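You operate a simulated robot arm through the tools that you are given. There is no shell and no other tool.

Carry out the task below with a simulated two-armed robot. There is one attempt and no reset: what you move stays moved.

## Task
Set the regulator to 30 psi on live air, then let the line down.
Fine: yellow air lever on to set, off after; Relief open till nought shows, then shut.

It is judged by the outcome, as a careful person would: the job done as asked, and still so three seconds after it is handed in. It fails if anything else is knocked over, pushed out of place, dropped, spilled or broken.

## Robot
Two 7-joint arms with fingered hands on one trunk that stands fixed in place. Base frame: the origin is at the foot of the trunk, x ahead of it, y to its left, z up. Units: mm, degrees, N and s.
The left shoulder is at [50, 214, 869], the right one opposite. With the tool pointing down near the work surface each hand reaches from about 300 to 600 mm from the base axis, measured 20 degrees to its own side. Payload 3 kg a hand.
Tool frame (each hand has its own): the origin (TCP) lies between the finger pads and is the grasp point; the fingertips stand 26 mm ahead of it; z points along the fingers, y is the line along which they close. The gripper opens to 132 mm. The gripper's body begins 73 mm behind the TCP. The gripper is a hand of 3 fingers: y runs from the thumb to the fingers, the wrist lies at [0, 0, -229] in the tool frame, and closing takes about 1.5 s.
Orientation is that of the tool frame in the base frame, as [roll, pitch, yaw] about the fixed x, y, z axes, in that order (R = Rz(yaw) Ry(pitch) Rx(roll)). With the fingers straight down and closing along the base's y, the tool's x points along the base's -x, its y along +y and its z along -z.

## Interface
- The arms move only by the tool servo_tool. It takes "left_rows", "right_rows" or both (then of equal length, played together; a hand with none holds still); each is a list of rows, each a list of 7 numbers: the shift along the tool's x, y, z in units of 40 mm (1.0 is 40 mm), then the turn, a rotation vector about the tool's x, y, z in units of 8 degrees (1.0 is 8 degrees), then the opening in per cent of the stroke, from 0 (shut) to 100 (fully open). In form: [[dx, dy, dz, wx, wy, wz, hand], ...]. A call has 1 to 20 rows; each row shifts and turns the commanded pose from where the row before left it, along the tool's axes as they then stand. A call with a number of a shift or a turn outside -1 to 1 is refused whole. Rows are played at 5 a second. More than 50 mm and 8.6 degrees between two rows, or a gripper value outside its range, and nothing of the call is played. Where a pose cannot be reached the arm comes as near as it can. A force on the tool above 40 N (or 10 N above the force at the start of the call, whichever is more), or a blocked arm, ends the call early, and 0.2 s more pass. Each finger travels about 72 mm/s and halts on what it meets, pressing with about 27 N; the grip force reading is that of the motor and also rises with nothing between the fingers. The clock runs only during rows and for 0.2 s after the last one: add rows that do not move to give the fingers time. It gives the time, the measured TCP pose, the force on the tool (base axes), the opening and the grip force at its end, in the units of the frame above (readings bear some noise), with the torque about the TCP (base axes, N m) and any sound that the robot's microphone picked up.
- Cameras (640 x 400 px; columns grow to the right, rows downward): "scene" is now at [24.2, -40.4, 1534.1]; the picture's right is [-0.45, -0.89, 0.00], its down [-0.48, 0.24, -0.84] and it looks along [0.75, -0.38, -0.54] (base axes); focal length 372 px, centre (320, 200). "left" rides on the left gripper at [-62, 3, -92] in its tool frame; the picture's right is [-0.05, -1.00, 0.00], its down [0.83, -0.04, -0.56] and it looks along [0.55, -0.03, 0.83] (tool axes); focal length 230 px, centre (320, 200). "right" rides on the right gripper at [62, 3, -92] in its tool frame; the picture's right is [-0.05, 1.00, 0.00], its down [-0.83, -0.04, -0.56] and it looks along [-0.55, -0.03, 0.83] (tool axes); focal length 230 px, centre (320, 200). There is no depth. A picture from a camera that has moved, and an enlarged one, comes with that camera's place and axes in the base frame and with its lens. The place of the scene camera against the robot may be out by one fixed shift of up to 25 mm in any direction.
- get_image(camera): a new picture of that camera. It takes no simulated time.
- grasp_type(shape, hand): the hand has 3 fingers and takes this shape, open, in about a second: jaw (thumb against the fingers, like two jaws); tri (thumb and two fingers); tip (a fingertip pinch); poke (one finger out to press); point (the index stretched); flat (the hand flat); cup (the hand cupped); fist (a fist). The gripper value then closes the fingers along that shape, each until it touches; the sizes above hold for jaw. It gives what a move gives, with no picture.
- turn_head(pan, tilt): turns the head with the scene camera to pan (to the left, within 86 degrees either way) and tilt (down, from -29 to 69), counted from straight ahead of the robot. It gives what a move gives.
- close_up(camera, box): a new picture of the part [left, top, right, bottom] of that camera's present view, enlarged. It takes no simulated time.
- sign_off(): hands the job in; it is judged then, once.

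Places have to be worked out from the pictures, the camera data and where the tool is seen. Open the grippers and draw the arms clear of the work before you hand the job in, unless the task says otherwise.

The tools are called after "Call:" as name(argument=value, ...) on one line, values as JSON. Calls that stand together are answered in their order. servo_tool: Moves the arms, as the interface text tells. Its arguments: {"type":"object","properties":{"left_rows":{"type":"array"},"right_rows":{"type":"array"}},"required":[]} The other tools are called the same way: grasp_type (shape, hand) gives the hand a shape; turn_head (pan, tilt) turns the head that bears the scene camera; get_image (camera) takes a picture; close_up (camera, box) takes an enlarged picture of a part of a camera's view; sign_off () hands the job in.

At the start:

```text
clock: 0.0
left_tool_pos: [437.0, -12.3, 1194.3]
left_tcp_rot: [-179.9, 0.0, 153.2]
left_wrist_force: [0.0, -0.3, 0.3]
left_moment: [-0.01, 0.01, 0.02]
left_width: 132.0
left_grasp_force: 0.1
left_shape: jaw
right_tool_pos: [351.7, -400.7, 1255.4]
right_tcp_rot: [180.0, 0.0, 153.2]
right_wrist_force: [0.0, 0.0, -0.1]
right_moment: [-0.03, 0.03, -0.06]
right_width: 131.8
right_grasp_force: 0.2
right_shape: jaw
head pan, tilt: [-26.6, 32.8]
```

scene: 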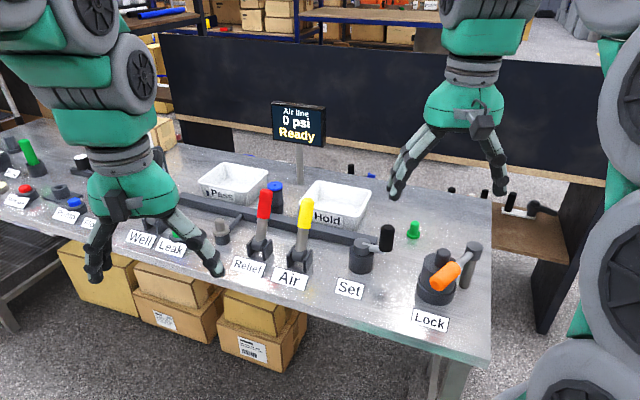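
right: 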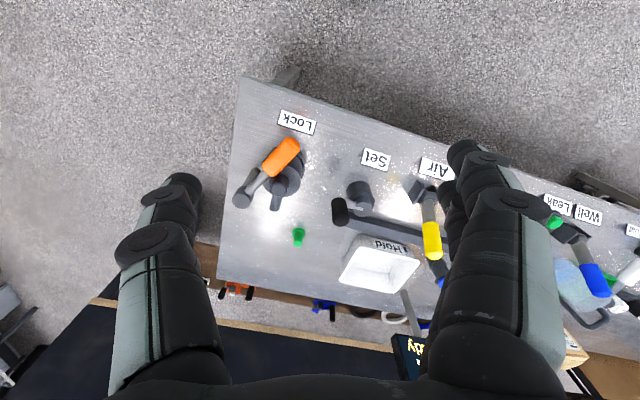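
left: 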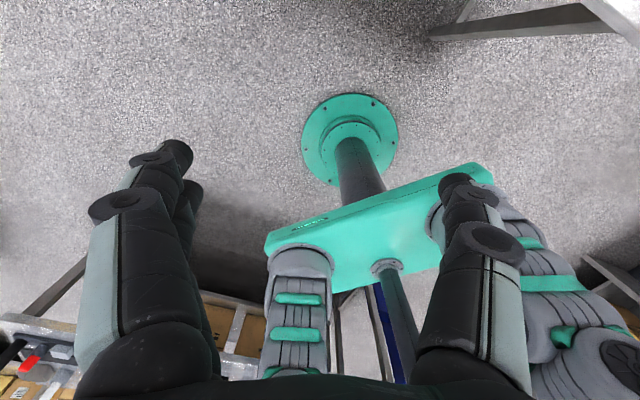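

I start by looking closer at the bench: the Relief (red), Air (yellow) levers, the Set crank and the Lock, plus the display.

Call:
close_up(camera="scene", box=[200, 160, 520, 360])

Call:
close_up(camera="scene", box=[240, 80, 360, 155])

Call:
close_up(camera="right", box=[220, 70, 480, 300])

```text
2.00 times, centred on (360, 260) of scene
camera zoom: at [24.2, -40.4, 1534.1], right [-0.45, -0.89, 0.0], down [-0.48, 0.24, -0.84], along [0.75, -0.38, -0.54], focal length 745 px, centre (240, 80)
```

zoom: 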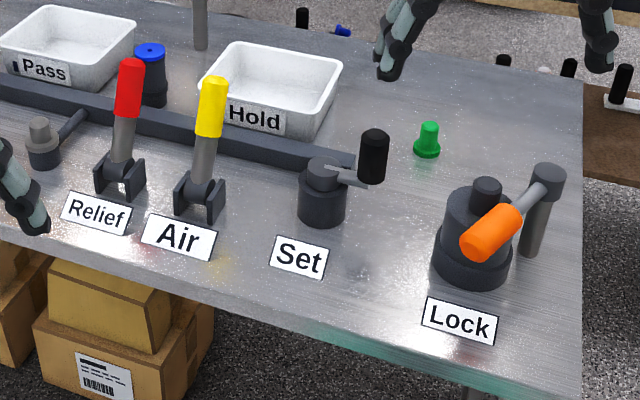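

```text
5.33 times, centred on (300, 118) of scene
camera zoom: at [24.2, -40.4, 1534.1], right [-0.45, -0.89, 0.0], down [-0.48, 0.24, -0.84], along [0.75, -0.38, -0.54], focal length 1987 px, centre (427, 640)
```

zoom: 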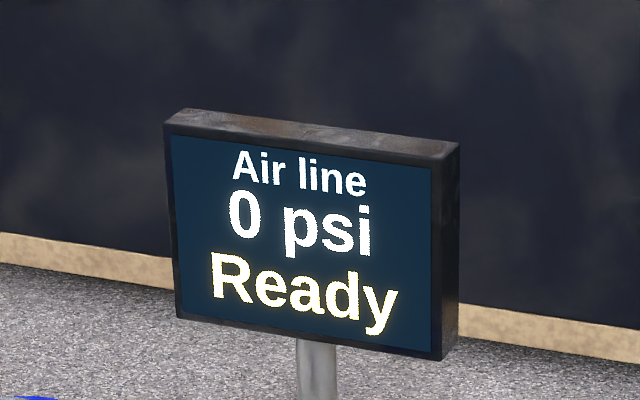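

```text
1.74 times, centred on (350, 185) of right
camera zoom: at [299.0, -369.2, 1346.9], right [0.5, 0.87, 0.0], down [0.72, -0.41, 0.56], along [0.48, -0.28, -0.83], focal length 400 px, centre (268, 226)
```

zoom: 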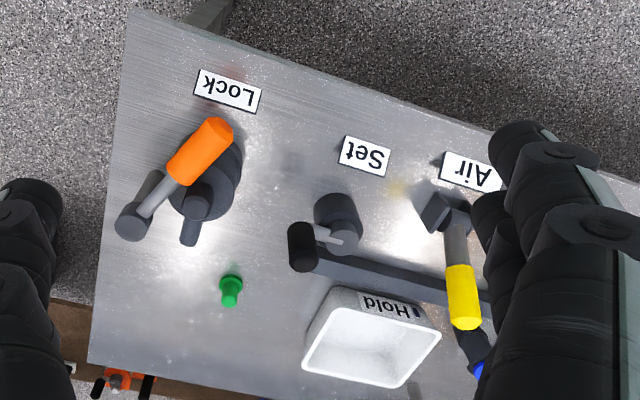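

The display reads 0 psi; both levers lean away from the robot. I zoom in on each control to work out their geometry.

Call:
close_up(camera="scene", box=[220, 170, 340, 290])

Call:
close_up(camera="scene", box=[320, 200, 420, 300])

Call:
close_up(camera="scene", box=[390, 220, 500, 330])

Call:
close_up(camera="right", box=[320, 150, 460, 290])

```text
3.33 times, centred on (280, 230) of scene
camera zoom: at [24.2, -40.4, 1534.1], right [-0.45, -0.89, 0.0], down [-0.48, 0.24, -0.84], along [0.75, -0.38, -0.54], focal length 1242 px, centre (453, 100)
```

zoom: 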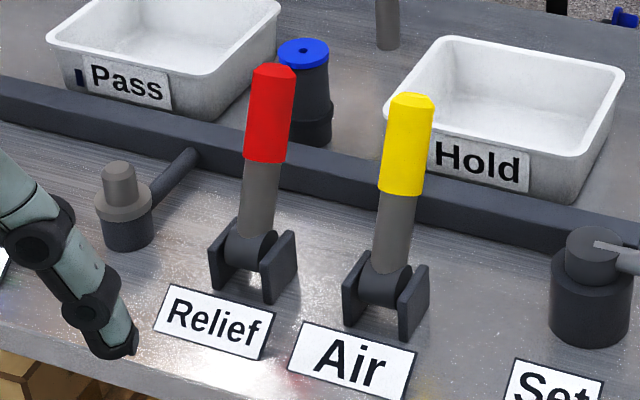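

```text
4.00 times, centred on (370, 250) of scene
camera zoom: at [24.2, -40.4, 1534.1], right [-0.45, -0.89, 0.0], down [-0.48, 0.24, -0.84], along [0.75, -0.38, -0.54], focal length 1490 px, centre (120, 0)
```

zoom: 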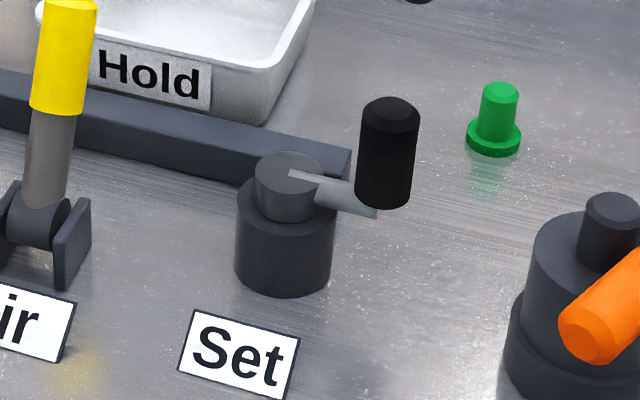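

```text
3.64 times, centred on (445, 275) of scene
camera zoom: at [24.2, -40.4, 1534.1], right [-0.45, -0.89, 0.0], down [-0.48, 0.24, -0.84], along [0.75, -0.38, -0.54], focal length 1354 px, centre (-134, -73)
```

zoom: 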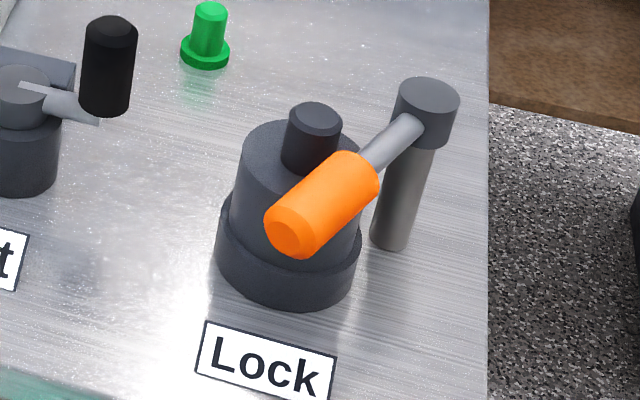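

```text
2.86 times, centred on (390, 220) of right
camera zoom: at [299.0, -369.2, 1346.9], right [0.5, 0.87, 0.0], down [0.72, -0.41, 0.56], along [0.48, -0.28, -0.83], focal length 657 px, centre (120, 143)
```

zoom: 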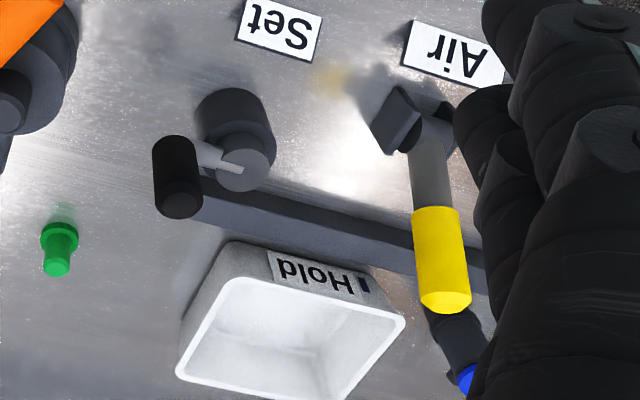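

Both cameras roughly agree, but the scene camera is offset, so I want a stereo pair from the right wrist camera. I shift the right hand 120 mm to its +y side and move the left hand away to the left for space.

Call:
servo_tool(left_rows=[[0.5, 1, 0, 0, 0, 0, 100], [0.5, 1, 0, 0, 0, 0, 100], [0.5, 1, 0, 0, 0, 0, 100], [0.5, 1, 0, 0, 0, 0, 100]], right_rows=[[0, 0.75, 0, 0, 0, 0, 100], [0, 0.75, 0, 0, 0, 0, 100], [0, 0.75, 0, 0, 0, 0, 100], [0, 0.75, 0, 0, 0, 0, 100]])

Call:
get_image(camera="right")

Call:
get_image(camera="scene")

```text
clock: 1.0
left_tool_pos: [436.2, 167.1, 1194.4]
left_tcp_rot: [-179.9, 0.0, 153.3]
left_wrist_force: [-0.4, 0.9, 0.7]
left_moment: [-0.02, -0.01, 0.01]
left_width: 132.2
left_grasp_force: 0.1
left_shape: jaw
right_tool_pos: [406.6, -293.9, 1255.8]
right_tcp_rot: [179.9, -0.2, 153.3]
right_wrist_force: [0.3, 0.2, 0.4]
right_moment: [-0.02, 0.02, 0.01]
right_width: 131.9
right_grasp_force: 0.0
right_shape: jaw
head pan, tilt: [-26.6, 32.8]
```

```text
taken
camera right: at [353.4, -262.1, 1347.1], right [0.5, 0.87, 0.0], down [0.72, -0.41, 0.55], along [0.48, -0.27, -0.83], focal length 230 px, centre (320, 200)
```

right: 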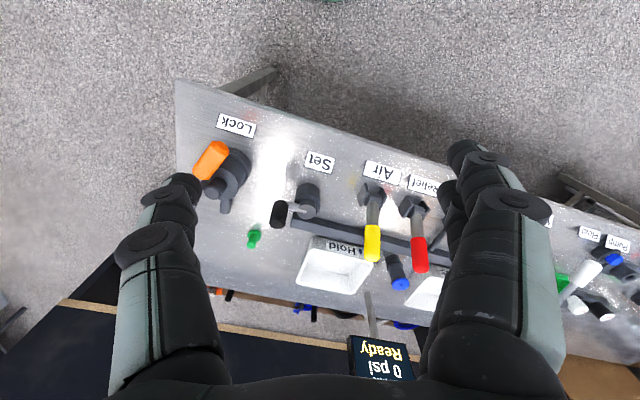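

```text
taken
```

scene: 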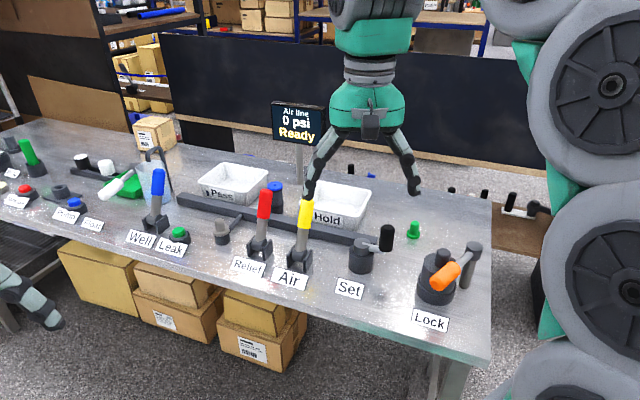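

I enlarge the new right view of the controls for triangulation.

Call:
close_up(camera="right", box=[240, 140, 440, 290])

Call:
close_up(camera="right", box=[260, 150, 340, 240])

Call:
close_up(camera="right", box=[345, 155, 445, 280])

```text
2.67 times, centred on (340, 215) of right
camera zoom: at [353.4, -262.1, 1347.1], right [0.5, 0.87, 0.0], down [0.72, -0.41, 0.55], along [0.48, -0.27, -0.83], focal length 614 px, centre (267, 160)
```

zoom: 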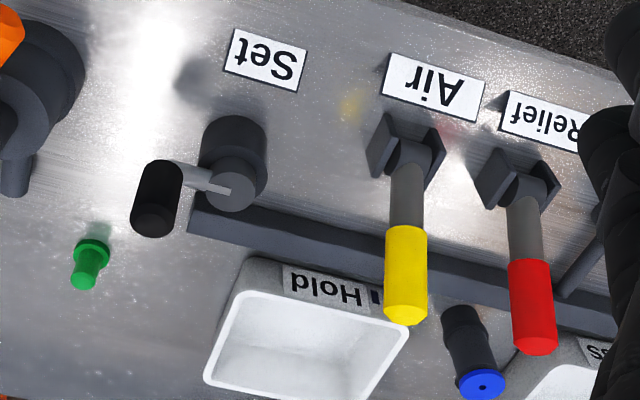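

```text
4.44 times, centred on (300, 195) of right
camera zoom: at [353.4, -262.1, 1347.1], right [0.5, 0.87, 0.0], down [0.72, -0.41, 0.55], along [0.48, -0.27, -0.83], focal length 1022 px, centre (409, 222)
```

zoom: 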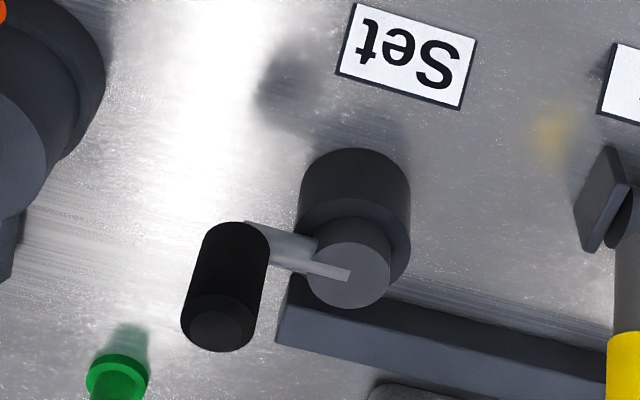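

```text
3.20 times, centred on (395, 218) of right
camera zoom: at [353.4, -262.1, 1347.1], right [0.5, 0.87, 0.0], down [0.72, -0.41, 0.55], along [0.48, -0.27, -0.83], focal length 736 px, centre (80, 144)
```

zoom: 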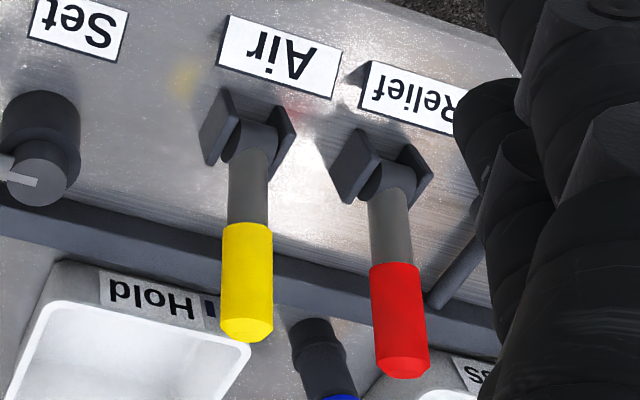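

Stereo from the two right views puts the table at z≈893, the Air lever pivot at ≈[656,-299,918] with tip ≈[699,-344,1039] (leaning away about 27°), and Relief pivot ≈[741,-226,918]. I now bring the right hand to a tilted pre-grasp about 100 mm short of the yellow handle.

Call:
servo_tool(right_rows=[[-0.6, 0.75, 0, 0, 0, 0.846, 100], [-0.6, 0.75, 0, 0, 0, 0.846, 90], [-0.6, 0.75, 0, 0, 0, 0.846, 80], [-0.31, 0.263, 0.665, 0, -0.98, 0, 70], [-0.216, 0.263, 0.702, 0, -0.98, 0, 60], [-0.118, 0.263, 0.724, 0, -0.98, 0, 60], [-0.018, 0.263, 0.733, 0, -0.98, 0, 60], [0.082, 0.263, 0.729, 0, -0.98, 0, 60], [0.181, 0.263, 0.711, 0, -0.98, 0, 60]])

Call:
get_image(camera="right")

Call:
get_image(camera="scene")

```text
clock: 3.0
left_tool_pos: [436.1, 167.2, 1195.0]
left_tcp_rot: [180.0, 0.0, 153.2]
left_wrist_force: [-0.3, 0.2, -0.5]
left_moment: [-0.03, -0.01, 0.01]
left_width: 131.8
left_grasp_force: 0.0
left_shape: jaw
right_tool_pos: [612.0, -270.1, 1095.2]
right_tcp_rot: [179.9, 47.0, 133.0]
right_wrist_force: [0.1, 0.0, -1.0]
right_moment: [0.01, -0.01, -0.01]
right_width: 79.6
right_grasp_force: 0.1
right_shape: jaw
head pan, tilt: [-26.6, 32.8]
```

```text
taken
camera right: at [539.3, -187.5, 1111.9], right [0.75, 0.65, 0.04], down [0.08, -0.15, 0.99], along [0.65, -0.74, -0.16], focal length 230 px, centre (320, 200)
```

right: 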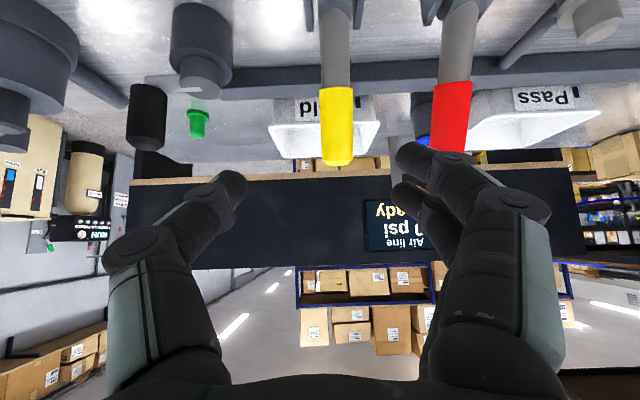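

```text
taken
```

scene: 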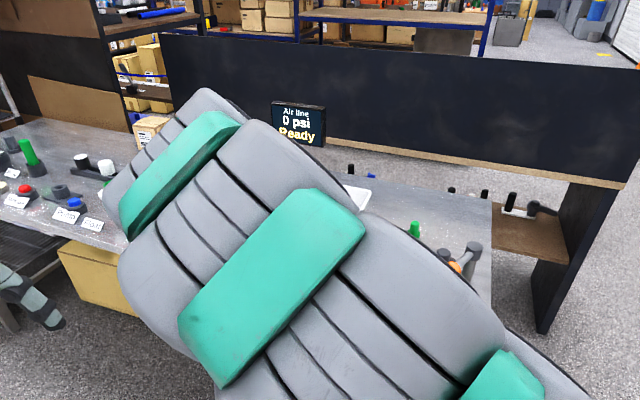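

The wrist camera shows the yellow handle straight ahead, about 121 mm along the tool axis and 13 mm to +y, matching the stereo estimate. I tilt the last 8°, align, and advance 80 mm.

Call:
servo_tool(right_rows=[[0.4, 0.325, 0, 0, -0.98, 0, 60], [0, 0, 0.7, 0, 0, 0, 60], [0, 0, 0.7, 0, 0, 0, 60], [0, 0, 0.6, 0, 0, 0, 60]])

Call:
get_image(camera="right")

Call:
get_image(camera="scene")

```text
clock: 4.0
left_tool_pos: [436.9, 166.9, 1196.0]
left_tcp_rot: [-180.0, -0.1, 153.2]
left_wrist_force: [1.9, 0.1, 0.7]
left_moment: [-0.01, 0.0, 0.02]
left_width: 131.7
left_grasp_force: 0.1
left_shape: jaw
right_tool_pos: [659.2, -299.9, 1037.2]
right_tcp_rot: [-180.0, 54.9, 132.8]
right_wrist_force: [-0.6, 0.3, -0.3]
right_moment: [-0.03, 0.02, 0.01]
right_width: 79.3
right_grasp_force: 0.0
right_shape: jaw
head pan, tilt: [-26.6, 32.8]
```

```text
taken
camera right: at [586.0, -216.9, 1039.1], right [0.75, 0.66, 0.04], down [-0.02, -0.05, 1.0], along [0.66, -0.75, -0.03], focal length 230 px, centre (320, 200)
```

right: 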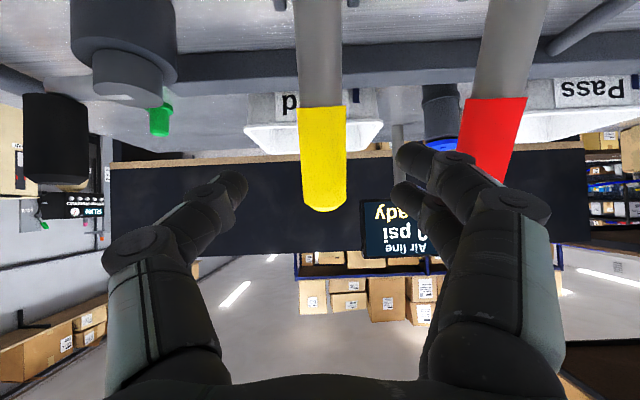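

```text
taken
```

scene: 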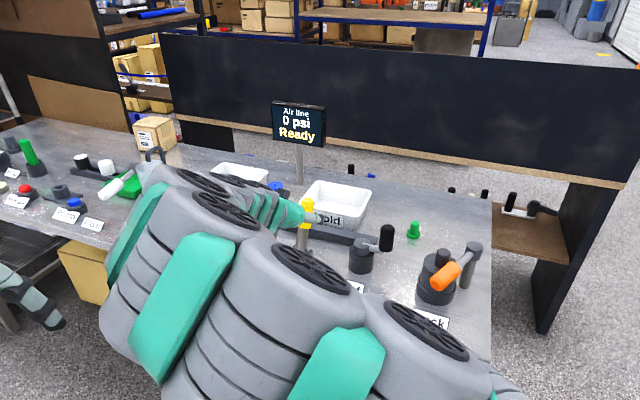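

The handle is centred between the fingers, ~42 mm ahead of the TCP. I advance 40 mm and close on it.

Call:
servo_tool(right_rows=[[0, 0.03, 0.5, 0, 0, 0, 60], [0, 0, 0.5, 0, 0, 0, 60], [0, 0, 0, 0, 0, 0, 30], [0, 0, 0, 0, 0, 0, 0], [0, 0, 0, 0, 0, 0, 0], [0, 0, 0, 0, 0, 0, 0]])

Call:
get_image(camera="right")

Call:
close_up(camera="scene", box=[220, 90, 420, 290])

```text
clock: 5.4
left_tool_pos: [435.4, 168.0, 1195.1]
left_tcp_rot: [179.9, 0.0, 153.1]
left_wrist_force: [0.3, 0.6, -0.5]
left_moment: [-0.01, 0.02, 0.04]
left_width: 132.0
left_grasp_force: 0.1
left_shape: jaw
right_tool_pos: [681.8, -325.8, 1013.9]
right_tcp_rot: [-179.9, 54.9, 133.0]
right_wrist_force: [1.2, 0.7, 1.5]
right_moment: [-0.01, 0.01, 0.01]
right_width: 26.2
right_grasp_force: 26.5
right_shape: jaw
head pan, tilt: [-26.6, 32.8]
```

```text
taken
camera right: at [608.9, -240.0, 1016.8], right [0.75, 0.66, 0.04], down [-0.02, -0.05, 1.0], along [0.66, -0.75, -0.02], focal length 230 px, centre (320, 200)
```

right: 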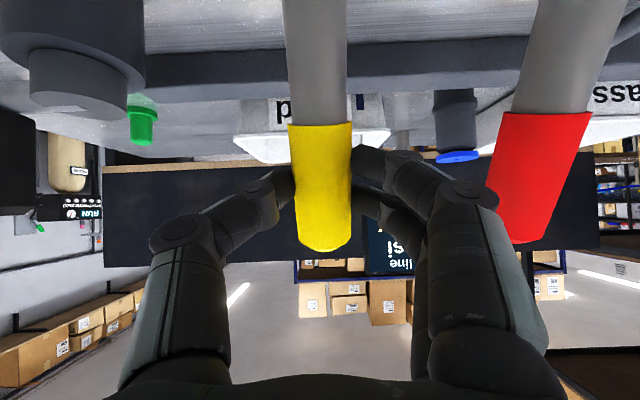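

```text
2.00 times, centred on (320, 190) of scene
camera zoom: at [24.2, -40.4, 1534.1], right [-0.45, -0.89, 0.0], down [-0.48, 0.24, -0.84], along [0.75, -0.38, -0.54], focal length 745 px, centre (320, 220)
```

zoom: 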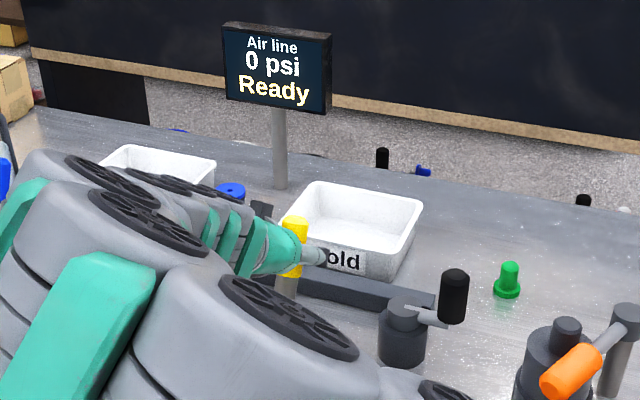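

The handle is gripped (26 mm, 26 N). I pull it along its arc toward the robot, first to about upright, watching force and display.

Call:
servo_tool(right_rows=[[0.095, 0, -0.309, 0, 0, 0, 0], [0.131, 0, -0.287, 0, 0, 0, 0], [0.163, 0, -0.267, 0, 0, 0, 0], [0.196, 0, -0.244, 0, 0, 0, 0]])

Call:
get_image(camera="right")

Call:
close_up(camera="scene", box=[220, 90, 420, 290])

```text
clock: 6.4
left_tool_pos: [434.9, 166.5, 1195.2]
left_tcp_rot: [-180.0, 0.0, 153.1]
left_wrist_force: [0.1, -0.1, 0.0]
left_moment: [0.01, -0.02, 0.01]
left_width: 131.8
left_grasp_force: 0.1
left_shape: jaw
right_tool_pos: [648.2, -287.0, 1021.0]
right_tcp_rot: [179.9, 54.9, 132.9]
right_wrist_force: [2.0, -1.5, 20.0]
right_moment: [-0.47, -0.37, 0.11]
right_width: 26.0
right_grasp_force: 27.2
right_shape: jaw
head pan, tilt: [-26.6, 32.8]
```

```text
taken
camera right: at [575.2, -202.6, 1023.7], right [0.75, 0.66, 0.04], down [-0.02, -0.05, 1.0], along [0.66, -0.75, -0.02], focal length 230 px, centre (320, 200)
```

right: 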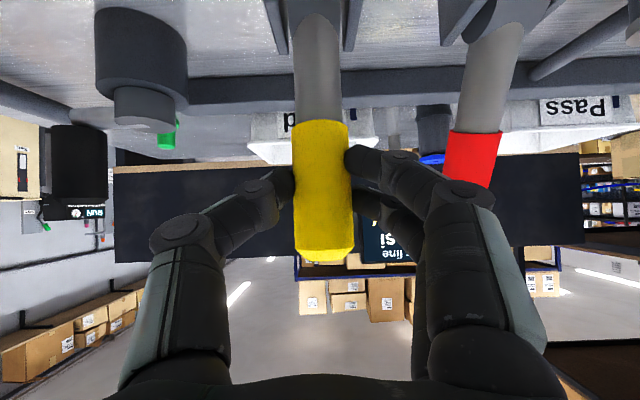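

```text
2.00 times, centred on (320, 190) of scene
camera zoom: at [24.0, -40.4, 1534.2], right [-0.45, -0.89, 0.0], down [-0.48, 0.24, -0.84], along [0.75, -0.38, -0.54], focal length 745 px, centre (320, 220)
```

zoom: 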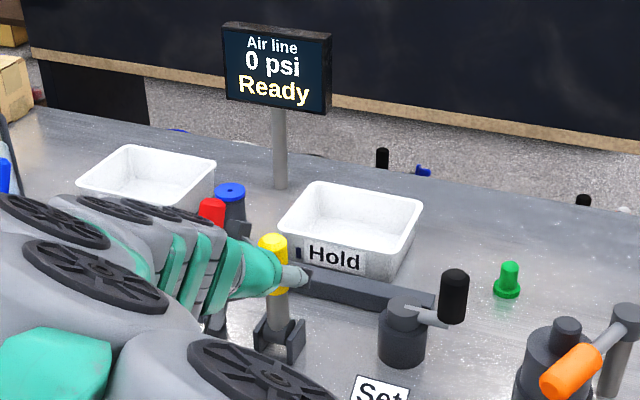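

The lever follows; there is 20 N upward on the tool, so the true arc lies a bit higher than I assumed. I continue pulling with a slightly higher path.

Call:
servo_tool(right_rows=[[0.1, 0, -0.25, 0, 0, 0, 0], [0.15, 0, -0.26, 0, 0, 0, 0]])

Call:
get_image(camera="right")

Call:
close_up(camera="scene", box=[220, 90, 420, 290])

```text
clock: 7.0
left_tool_pos: [436.9, 166.6, 1193.9]
left_tcp_rot: [-179.9, 0.0, 153.2]
left_wrist_force: [-0.1, 0.0, -0.4]
left_moment: [-0.02, 0.0, -0.05]
left_width: 131.9
left_grasp_force: 0.0
left_shape: jaw
right_tool_pos: [632.2, -271.5, 1021.5]
right_tcp_rot: [-179.8, 54.7, 132.9]
right_wrist_force: [9.3, -3.4, -25.1]
right_moment: [0.17, 0.15, 0.19]
right_width: 23.5
right_grasp_force: 27.2
right_shape: jaw
head pan, tilt: [-26.6, 32.8]
```

```text
taken
camera right: at [559.5, -187.4, 1025.3], right [0.75, 0.66, 0.04], down [-0.01, -0.05, 1.0], along [0.66, -0.75, -0.03], focal length 230 px, centre (320, 200)
```

right: 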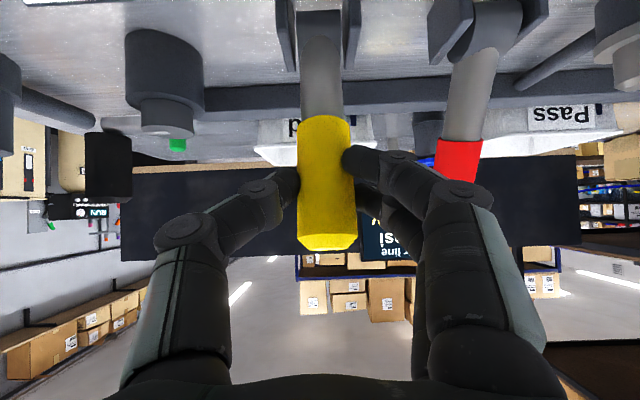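

```text
2.00 times, centred on (320, 190) of scene
camera zoom: at [24.7, -40.6, 1534.1], right [-0.45, -0.89, 0.0], down [-0.48, 0.24, -0.84], along [0.75, -0.38, -0.54], focal length 745 px, centre (320, 220)
```

zoom: 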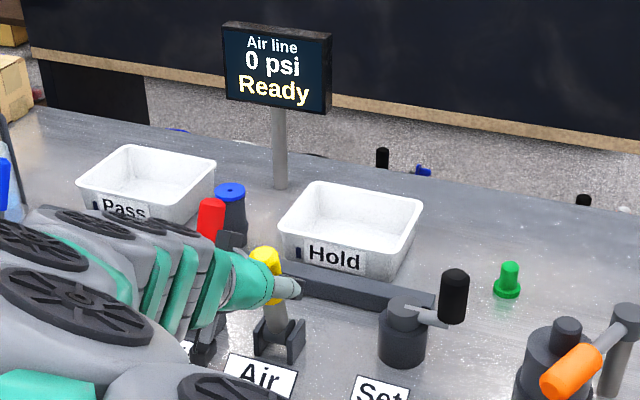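

Now the lever has gone over the top and wants to come down (−25 N). I follow down and toward the robot.

Call:
servo_tool(right_rows=[[0.2, 0, 0.02, 0, 0, 0, 0], [0.28, 0, -0.15, 0, 0, 0, 0]])

Call:
close_up(camera="scene", box=[220, 90, 420, 290])

```text
clock: 7.6
left_tool_pos: [434.8, 166.4, 1195.8]
left_tcp_rot: [180.0, 0.0, 153.3]
left_wrist_force: [-0.4, 0.5, -0.6]
left_moment: [-0.04, -0.02, -0.03]
left_width: 131.8
left_grasp_force: 0.1
left_shape: jaw
right_tool_pos: [621.2, -258.5, 1013.4]
right_tcp_rot: [180.0, 54.9, 132.9]
right_wrist_force: [-7.2, 2.3, 21.1]
right_moment: [-0.42, -0.25, 0.02]
right_width: 25.3
right_grasp_force: 26.7
right_shape: jaw
head pan, tilt: [-26.6, 32.8]
```

```text
2.00 times, centred on (320, 190) of scene
camera zoom: at [23.8, -40.3, 1534.2], right [-0.45, -0.89, 0.0], down [-0.48, 0.24, -0.84], along [0.75, -0.38, -0.54], focal length 745 px, centre (320, 220)
```

zoom: 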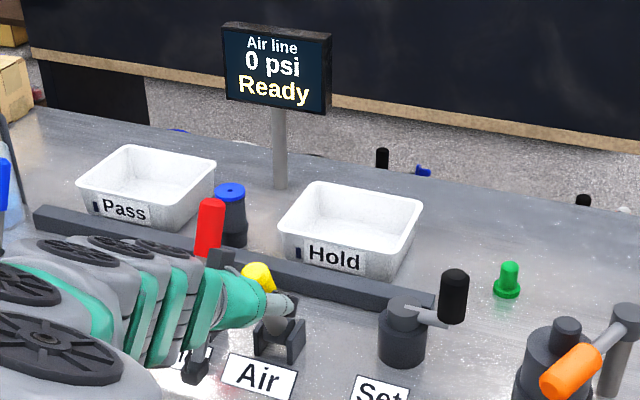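

Display is still 0 psi (regulator may be at zero). I keep following the arc to find the lever's stop.

Call:
servo_tool(right_rows=[[0.1, 0, -0.25, 0, 0, 0, 0], [0.25, 0, -0.15, 0, 0, 0, 0]])

Call:
close_up(camera="scene", box=[220, 90, 420, 290])

Call:
get_image(camera="right")

```text
clock: 8.2
left_tool_pos: [436.0, 166.4, 1196.2]
left_tcp_rot: [-180.0, 0.0, 153.2]
left_wrist_force: [-0.1, -0.1, 0.0]
left_moment: [-0.03, -0.03, -0.01]
left_width: 132.0
left_grasp_force: 0.0
left_shape: jaw
right_tool_pos: [608.3, -241.3, 1009.7]
right_tcp_rot: [179.9, 54.9, 133.2]
right_wrist_force: [6.4, 6.1, -0.3]
right_moment: [-0.01, 0.03, 0.28]
right_width: 15.0
right_grasp_force: 27.1
right_shape: jaw
head pan, tilt: [-26.6, 32.8]
```

```text
2.00 times, centred on (320, 190) of scene
camera zoom: at [24.4, -40.3, 1534.1], right [-0.45, -0.89, 0.0], down [-0.48, 0.24, -0.84], along [0.75, -0.38, -0.54], focal length 745 px, centre (320, 220)
```

zoom: 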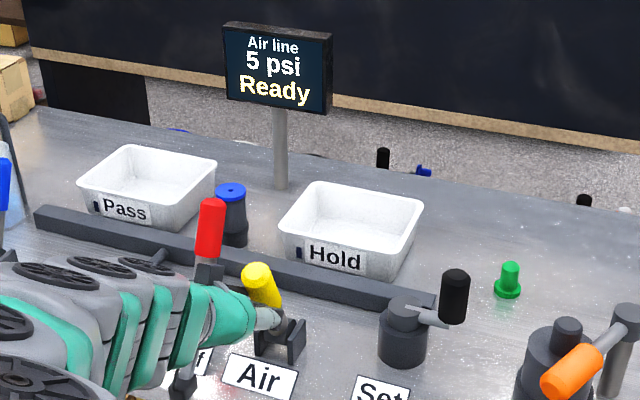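

```text
taken
camera right: at [536.0, -157.9, 1012.2], right [0.75, 0.66, 0.04], down [-0.02, -0.05, 1.0], along [0.66, -0.75, -0.02], focal length 230 px, centre (320, 200)
```

right: 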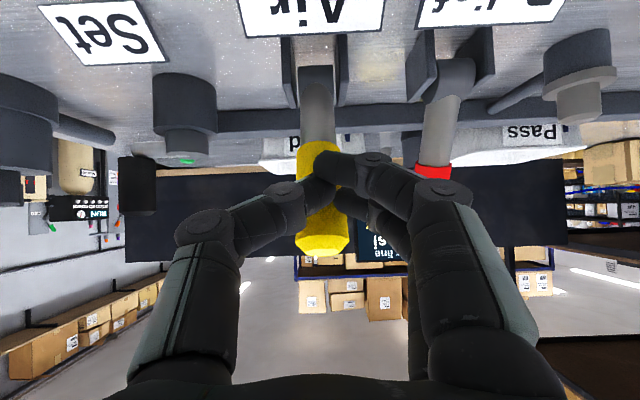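

Air is now on: the display shows 5 psi and the fingers slipped at the lever's stop. I open the hand and back off to see whether the lever holds.

Call:
servo_tool(right_rows=[[0, 0, 0, 0, 0, 0, 30], [0, 0, 0, 0, 0, 0, 60], [0, 0, 0, 0, 0, 0, 60], [0, 0, -0.75, 0, 0, 0, 60], [0, 0, -1, 0, 0, 0, 60], [0, 0, -1, 0, 0, 0, 60]])

Call:
close_up(camera="scene", box=[220, 90, 420, 290])

Call:
get_image(camera="right")

```text
clock: 9.6
left_tool_pos: [436.2, 166.8, 1195.9]
left_tcp_rot: [-180.0, 0.0, 153.2]
left_wrist_force: [0.1, 0.5, -0.3]
left_moment: [-0.01, 0.0, 0.0]
left_width: 132.0
left_grasp_force: 0.1
left_shape: jaw
right_tool_pos: [545.9, -178.5, 1073.1]
right_tcp_rot: [-180.0, 54.8, 132.9]
right_wrist_force: [-0.3, -0.1, -0.8]
right_moment: [0.0, -0.01, -0.03]
right_width: 78.7
right_grasp_force: 0.1
right_shape: jaw
head pan, tilt: [-26.6, 32.8]
```

```text
2.00 times, centred on (320, 190) of scene
camera zoom: at [24.2, -40.4, 1534.1], right [-0.45, -0.89, 0.0], down [-0.48, 0.24, -0.84], along [0.75, -0.38, -0.54], focal length 745 px, centre (320, 220)
```

zoom: 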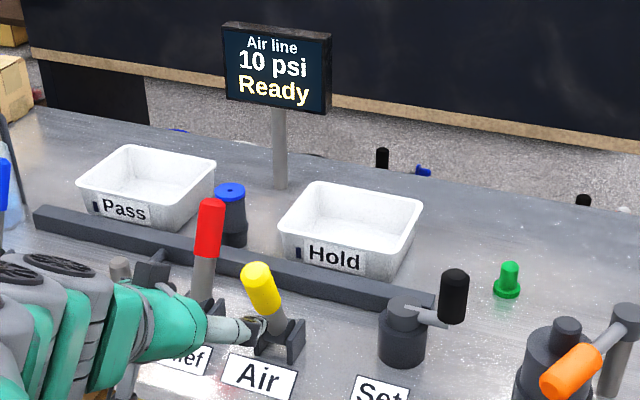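

```text
taken
camera right: at [473.6, -94.5, 1075.0], right [0.75, 0.66, 0.04], down [-0.02, -0.05, 1.0], along [0.66, -0.75, -0.03], focal length 230 px, centre (320, 200)
```

right: 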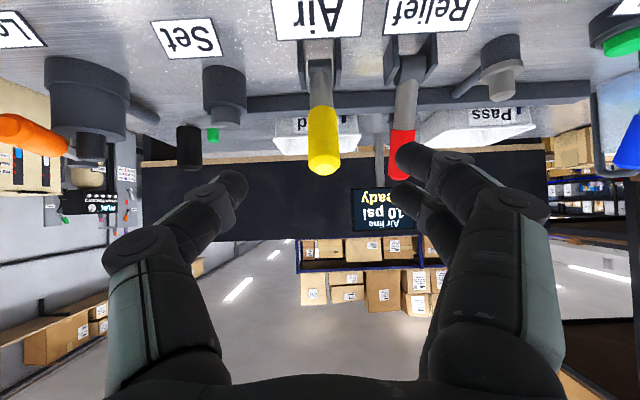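

The lever stays in the on position and the line reads 10 psi. I lift the hand, turn it slightly, and carry it over to the Set crank while the pressure settles.

Call:
servo_tool(right_rows=[[-0.68, 0, -0.48, 0, 0, 0, 60], [-0.68, 0, -0.48, 0, 0, 0, 60], [-0.68, 0, -0.48, 0, 0, 0, 60], [0, -0.4, 0, -0.58, 0.417, -0.41, 60], [0, -0.4, 0, -0.58, 0.417, -0.41, 60], [0, -0.4, 0, -0.58, 0.417, -0.41, 60], [-0.06, -0.888, 0.3, 0, 0, 0, 60], [-0.06, -0.888, 0.3, 0, 0, 0, 60], [-0.06, -0.888, 0.3, 0, 0, 0, 60], [-0.06, -0.888, 0.3, 0, 0, 0, 60], [-0.06, -0.888, 0.3, 0, 0, 0, 60]])

Call:
get_image(camera="right")

Call:
get_image(camera="scene")

```text
clock: 12.0
left_tool_pos: [434.6, 166.6, 1195.8]
left_tcp_rot: [180.0, 0.0, 153.3]
left_wrist_force: [1.0, 0.2, 0.4]
left_moment: [0.02, -0.01, -0.02]
left_width: 131.8
left_grasp_force: 0.2
left_shape: jaw
right_tool_pos: [470.5, -393.5, 1134.1]
right_tcp_rot: [177.9, 45.2, 148.5]
right_wrist_force: [-0.9, -0.1, -0.3]
right_moment: [0.02, 0.02, 0.01]
right_width: 78.9
right_grasp_force: 0.1
right_shape: jaw
head pan, tilt: [-26.6, 32.8]
```

```text
taken
camera right: at [377.2, -336.1, 1155.6], right [0.53, 0.84, 0.06], down [0.13, -0.16, 0.98], along [0.84, -0.51, -0.2], focal length 230 px, centre (320, 200)
```

right: 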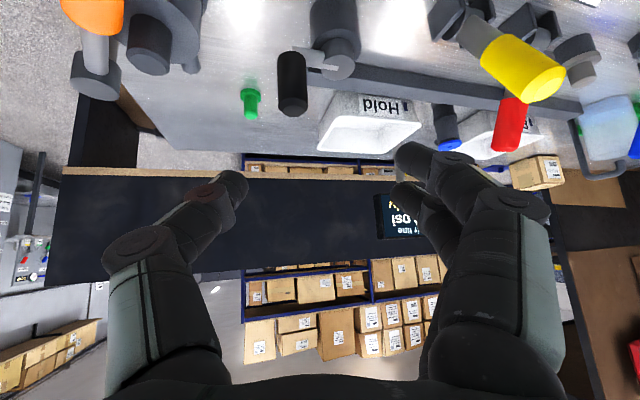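

```text
taken
```

scene: 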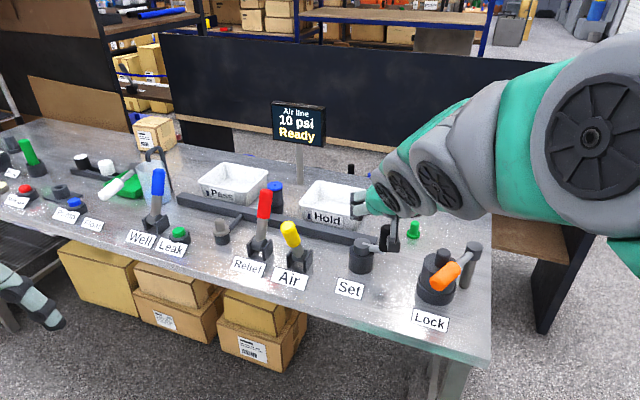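

Line steady at 10 psi, so the regulator is presently at 10. I take a zoomed look at the crank from here to refine its place.

Call:
close_up(camera="right", box=[250, 0, 400, 130])

Call:
close_up(camera="scene", box=[320, 180, 420, 300])

```text
3.08 times, centred on (325, 65) of right
camera zoom: at [377.2, -336.1, 1155.6], right [0.53, 0.84, 0.06], down [0.13, -0.16, 0.98], along [0.84, -0.51, -0.2], focal length 708 px, centre (305, 615)
```

zoom: 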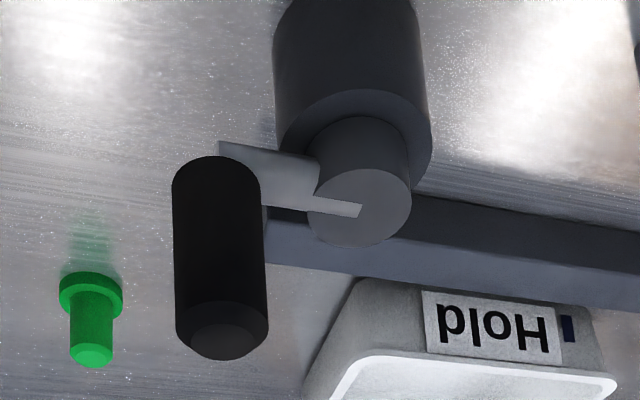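

```text
3.33 times, centred on (370, 240) of scene
camera zoom: at [24.2, -40.5, 1534.1], right [-0.45, -0.89, 0.0], down [-0.48, 0.24, -0.84], along [0.75, -0.38, -0.54], focal length 1242 px, centre (153, 67)
```

zoom: 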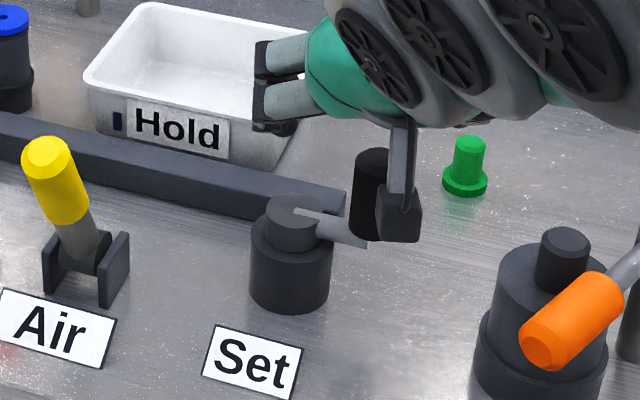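

The handle is at about [555,-471], z 947–1010, with the crank axis at [589,-431], radius ≈52 mm. I align the hand with the handle and approach to about 80 mm away.

Call:
servo_tool(right_rows=[[0.18, -0.2375, 0.833, 0, 0, 0, 60], [0.18, -0.2375, 0.833, 0, 0, 0, 60], [0.18, -0.2375, 0.833, 0, 0, 0, 60]])

Call:
get_image(camera="right")

Call:
close_up(camera="scene", box=[320, 180, 420, 300])

```text
clock: 12.8
left_tool_pos: [435.0, 167.4, 1195.8]
left_tcp_rot: [179.9, 0.1, 153.2]
left_wrist_force: [0.1, 0.3, 0.2]
left_moment: [0.02, 0.03, 0.05]
left_width: 132.3
left_grasp_force: 0.0
left_shape: jaw
right_tool_pos: [505.7, -443.7, 1046.6]
right_tcp_rot: [178.0, 45.0, 148.5]
right_wrist_force: [-0.1, -0.1, -0.1]
right_moment: [-0.02, 0.01, 0.0]
right_width: 78.9
right_grasp_force: 0.0
right_shape: jaw
head pan, tilt: [-26.6, 32.8]
```

```text
taken
camera right: at [413.0, -385.9, 1068.0], right [0.53, 0.84, 0.06], down [0.13, -0.16, 0.98], along [0.84, -0.51, -0.2], focal length 230 px, centre (320, 200)
```

right: 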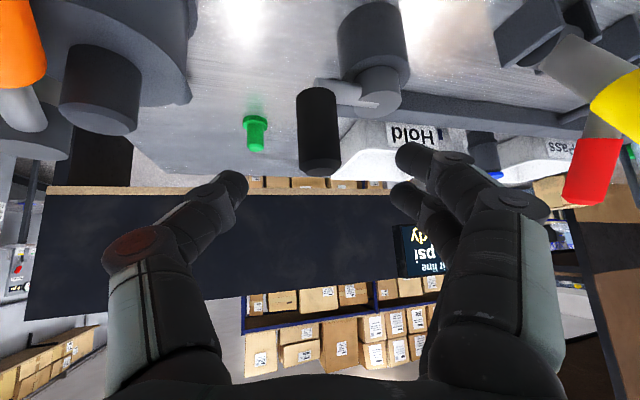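

```text
3.33 times, centred on (370, 240) of scene
camera zoom: at [24.3, -40.5, 1534.1], right [-0.45, -0.89, 0.0], down [-0.48, 0.24, -0.84], along [0.75, -0.38, -0.54], focal length 1242 px, centre (153, 67)
```

zoom: 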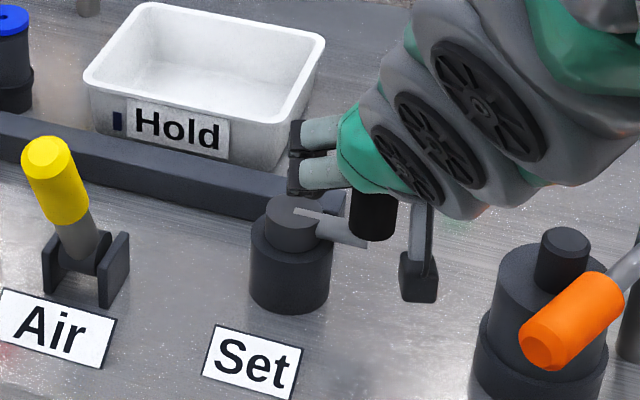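

The handle is centred between thumb and fingers. I advance 79 mm and close on it.

Call:
servo_tool(right_rows=[[0, 0, 0.66, 0, 0, 0, 60], [0, 0, 0.66, 0, 0, 0, 60], [0, 0, 0.66, 0, 0, 0, 60], [0, 0, 0, 0, 0, 0, 40], [0, 0, 0, 0, 0, 0, 0], [0, 0, 0, 0, 0, 0, 0], [0, 0, 0, 0, 0, 0, 0]])

Call:
get_image(camera="right")

Call:
close_up(camera="scene", box=[240, 90, 440, 300])

```text
clock: 14.4
left_tool_pos: [435.9, 165.6, 1195.6]
left_tcp_rot: [-179.9, -0.1, 153.4]
left_wrist_force: [-0.3, 0.5, -0.3]
left_moment: [-0.03, 0.02, 0.02]
left_width: 131.9
left_grasp_force: 0.1
left_shape: jaw
right_tool_pos: [554.4, -469.1, 990.8]
right_tcp_rot: [178.1, 45.0, 148.5]
right_wrist_force: [3.0, 0.4, -3.2]
right_moment: [0.04, 0.07, -0.01]
right_width: 11.7
right_grasp_force: 27.1
right_shape: jaw
head pan, tilt: [-26.6, 32.8]
```

```text
taken
camera right: at [462.8, -411.6, 1012.5], right [0.53, 0.84, 0.06], down [0.13, -0.16, 0.98], along [0.84, -0.51, -0.2], focal length 230 px, centre (320, 200)
```

right: 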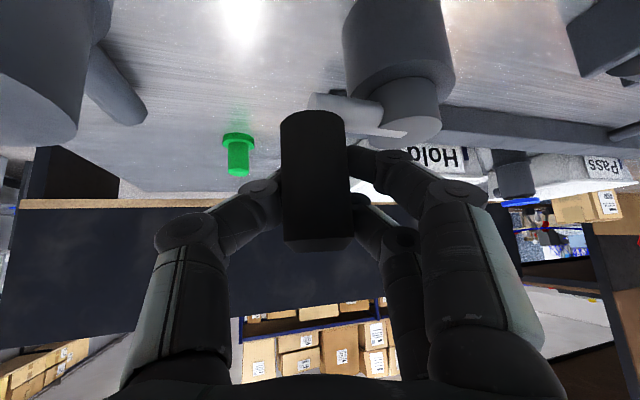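

```text
1.90 times, centred on (340, 195) of scene
camera zoom: at [24.4, -40.5, 1534.1], right [-0.45, -0.89, 0.0], down [-0.48, 0.24, -0.84], along [0.75, -0.38, -0.54], focal length 710 px, centre (282, 210)
```

zoom: 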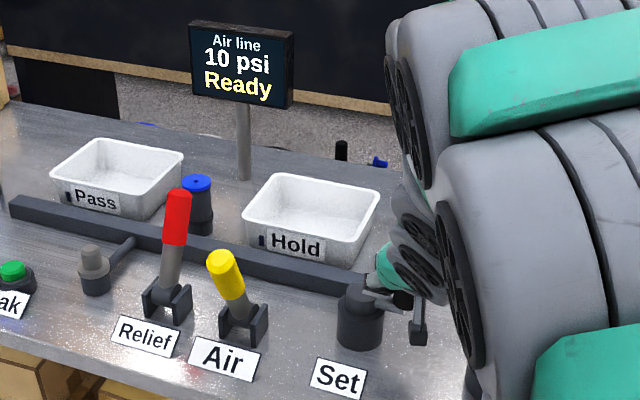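

The grip reads 11.7 mm, so the fingertips have closed past the handle's middle and may have nudged the crank. I look closely before turning.

Call:
close_up(camera="right", box=[240, 60, 480, 260])

Call:
close_up(camera="scene", box=[320, 210, 400, 290])

```text
2.00 times, centred on (360, 160) of right
camera zoom: at [462.8, -411.6, 1012.5], right [0.53, 0.84, 0.06], down [0.13, -0.16, 0.98], along [0.84, -0.51, -0.2], focal length 460 px, centre (240, 280)
```

zoom: 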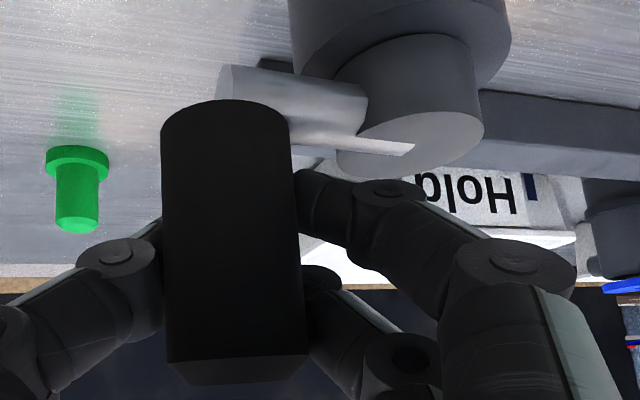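

```text
5.00 times, centred on (360, 250) of scene
camera zoom: at [24.4, -40.5, 1534.1], right [-0.45, -0.89, 0.0], down [-0.48, 0.24, -0.84], along [0.75, -0.38, -0.54], focal length 1862 px, centre (120, -50)
```

zoom: 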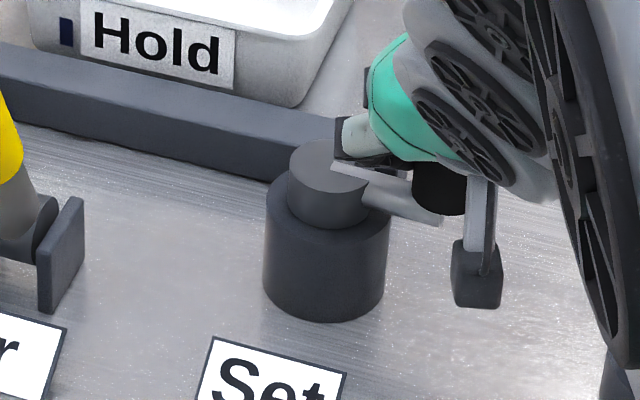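

The handle is hooked inside the fingers. I turn the crank about 30° clockwise (toward the robot, then left) to learn direction and rate.

Call:
servo_tool(right_rows=[[0.102, 0.098, -0.1, 0, 0, 0, 0], [0.102, 0.098, -0.1, 0, 0, 0, 0], [0.082, 0.131, -0.078, 0, 0, 0, 0], [0.082, 0.131, -0.078, 0, 0, 0, 0]])

Call:
get_image(camera="right")

Call:
close_up(camera="scene", box=[240, 90, 440, 300])

```text
clock: 15.4
left_tool_pos: [436.2, 166.6, 1195.9]
left_tcp_rot: [180.0, 0.1, 153.2]
left_wrist_force: [0.2, 0.1, -1.3]
left_moment: [0.0, -0.02, 0.02]
left_width: 131.8
left_grasp_force: 0.0
left_shape: jaw
right_tool_pos: [545.4, -443.8, 990.5]
right_tcp_rot: [178.1, 45.0, 148.4]
right_wrist_force: [-3.6, -2.8, -8.2]
right_moment: [0.03, 0.16, -0.01]
right_width: 11.1
right_grasp_force: 27.1
right_shape: jaw
head pan, tilt: [-26.6, 32.8]
```

```text
taken
camera right: at [453.1, -386.2, 1012.8], right [0.53, 0.84, 0.06], down [0.14, -0.16, 0.98], along [0.84, -0.51, -0.2], focal length 230 px, centre (320, 200)
```

right: 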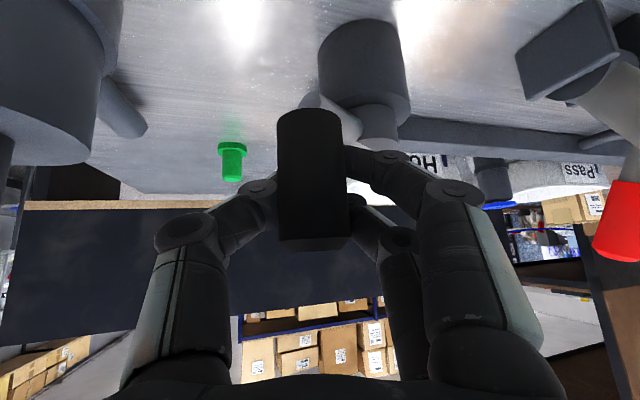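

```text
1.90 times, centred on (340, 195) of scene
camera zoom: at [24.3, -40.6, 1534.1], right [-0.45, -0.89, 0.0], down [-0.48, 0.24, -0.84], along [0.75, -0.38, -0.54], focal length 710 px, centre (282, 210)
```

zoom: 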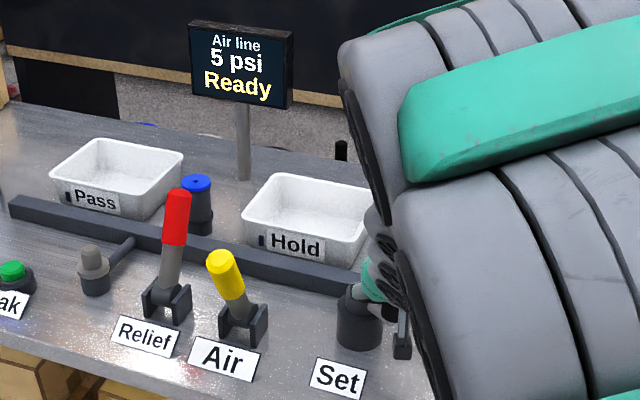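

Turning clockwise dropped it to 5 psi, so counter-clockwise raises it. I hold still a moment to see the settled reading at this angle.

Call:
servo_tool(right_rows=[[0, 0, 0, 0, 0, 0, 0], [0, 0, 0, 0, 0, 0, 0], [0, 0, 0, 0, 0, 0, 0], [0, 0, 0, 0, 0, 0, 0], [0, 0, 0, 0, 0, 0, 0]])

Call:
close_up(camera="scene", box=[240, 80, 440, 300])

Call:
close_up(camera="right", box=[270, 60, 430, 160])

```text
clock: 16.6
left_tool_pos: [435.9, 166.4, 1195.3]
left_tcp_rot: [179.9, -0.1, 153.3]
left_wrist_force: [0.7, -0.5, 0.0]
left_moment: [0.0, 0.0, -0.01]
left_width: 131.8
left_grasp_force: 0.0
left_shape: jaw
right_tool_pos: [546.7, -444.2, 992.7]
right_tcp_rot: [178.0, 45.0, 148.5]
right_wrist_force: [-3.9, -0.9, -9.7]
right_moment: [0.09, 0.13, 0.0]
right_width: 11.1
right_grasp_force: 26.7
right_shape: jaw
head pan, tilt: [-26.6, 32.8]
```

```text
1.82 times, centred on (340, 190) of scene
camera zoom: at [24.3, -40.5, 1534.1], right [-0.45, -0.89, 0.0], down [-0.48, 0.24, -0.84], along [0.75, -0.38, -0.54], focal length 677 px, centre (284, 218)
```

zoom: 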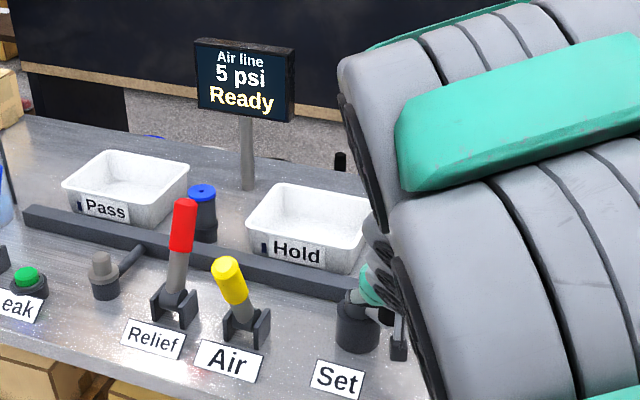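

```text
4.00 times, centred on (350, 110) of right
camera zoom: at [453.5, -386.1, 1012.9], right [0.53, 0.84, 0.06], down [0.13, -0.16, 0.98], along [0.84, -0.51, -0.2], focal length 920 px, centre (200, 560)
```

zoom: 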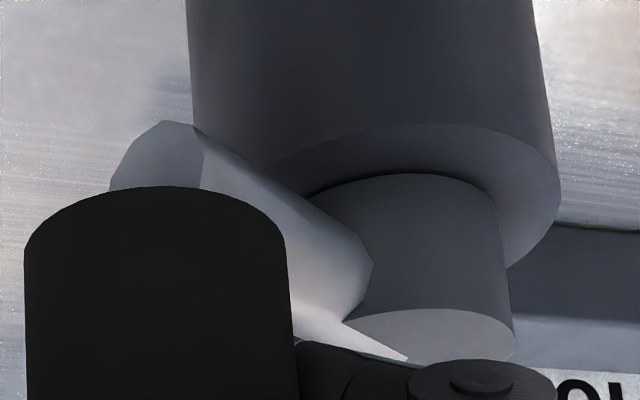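

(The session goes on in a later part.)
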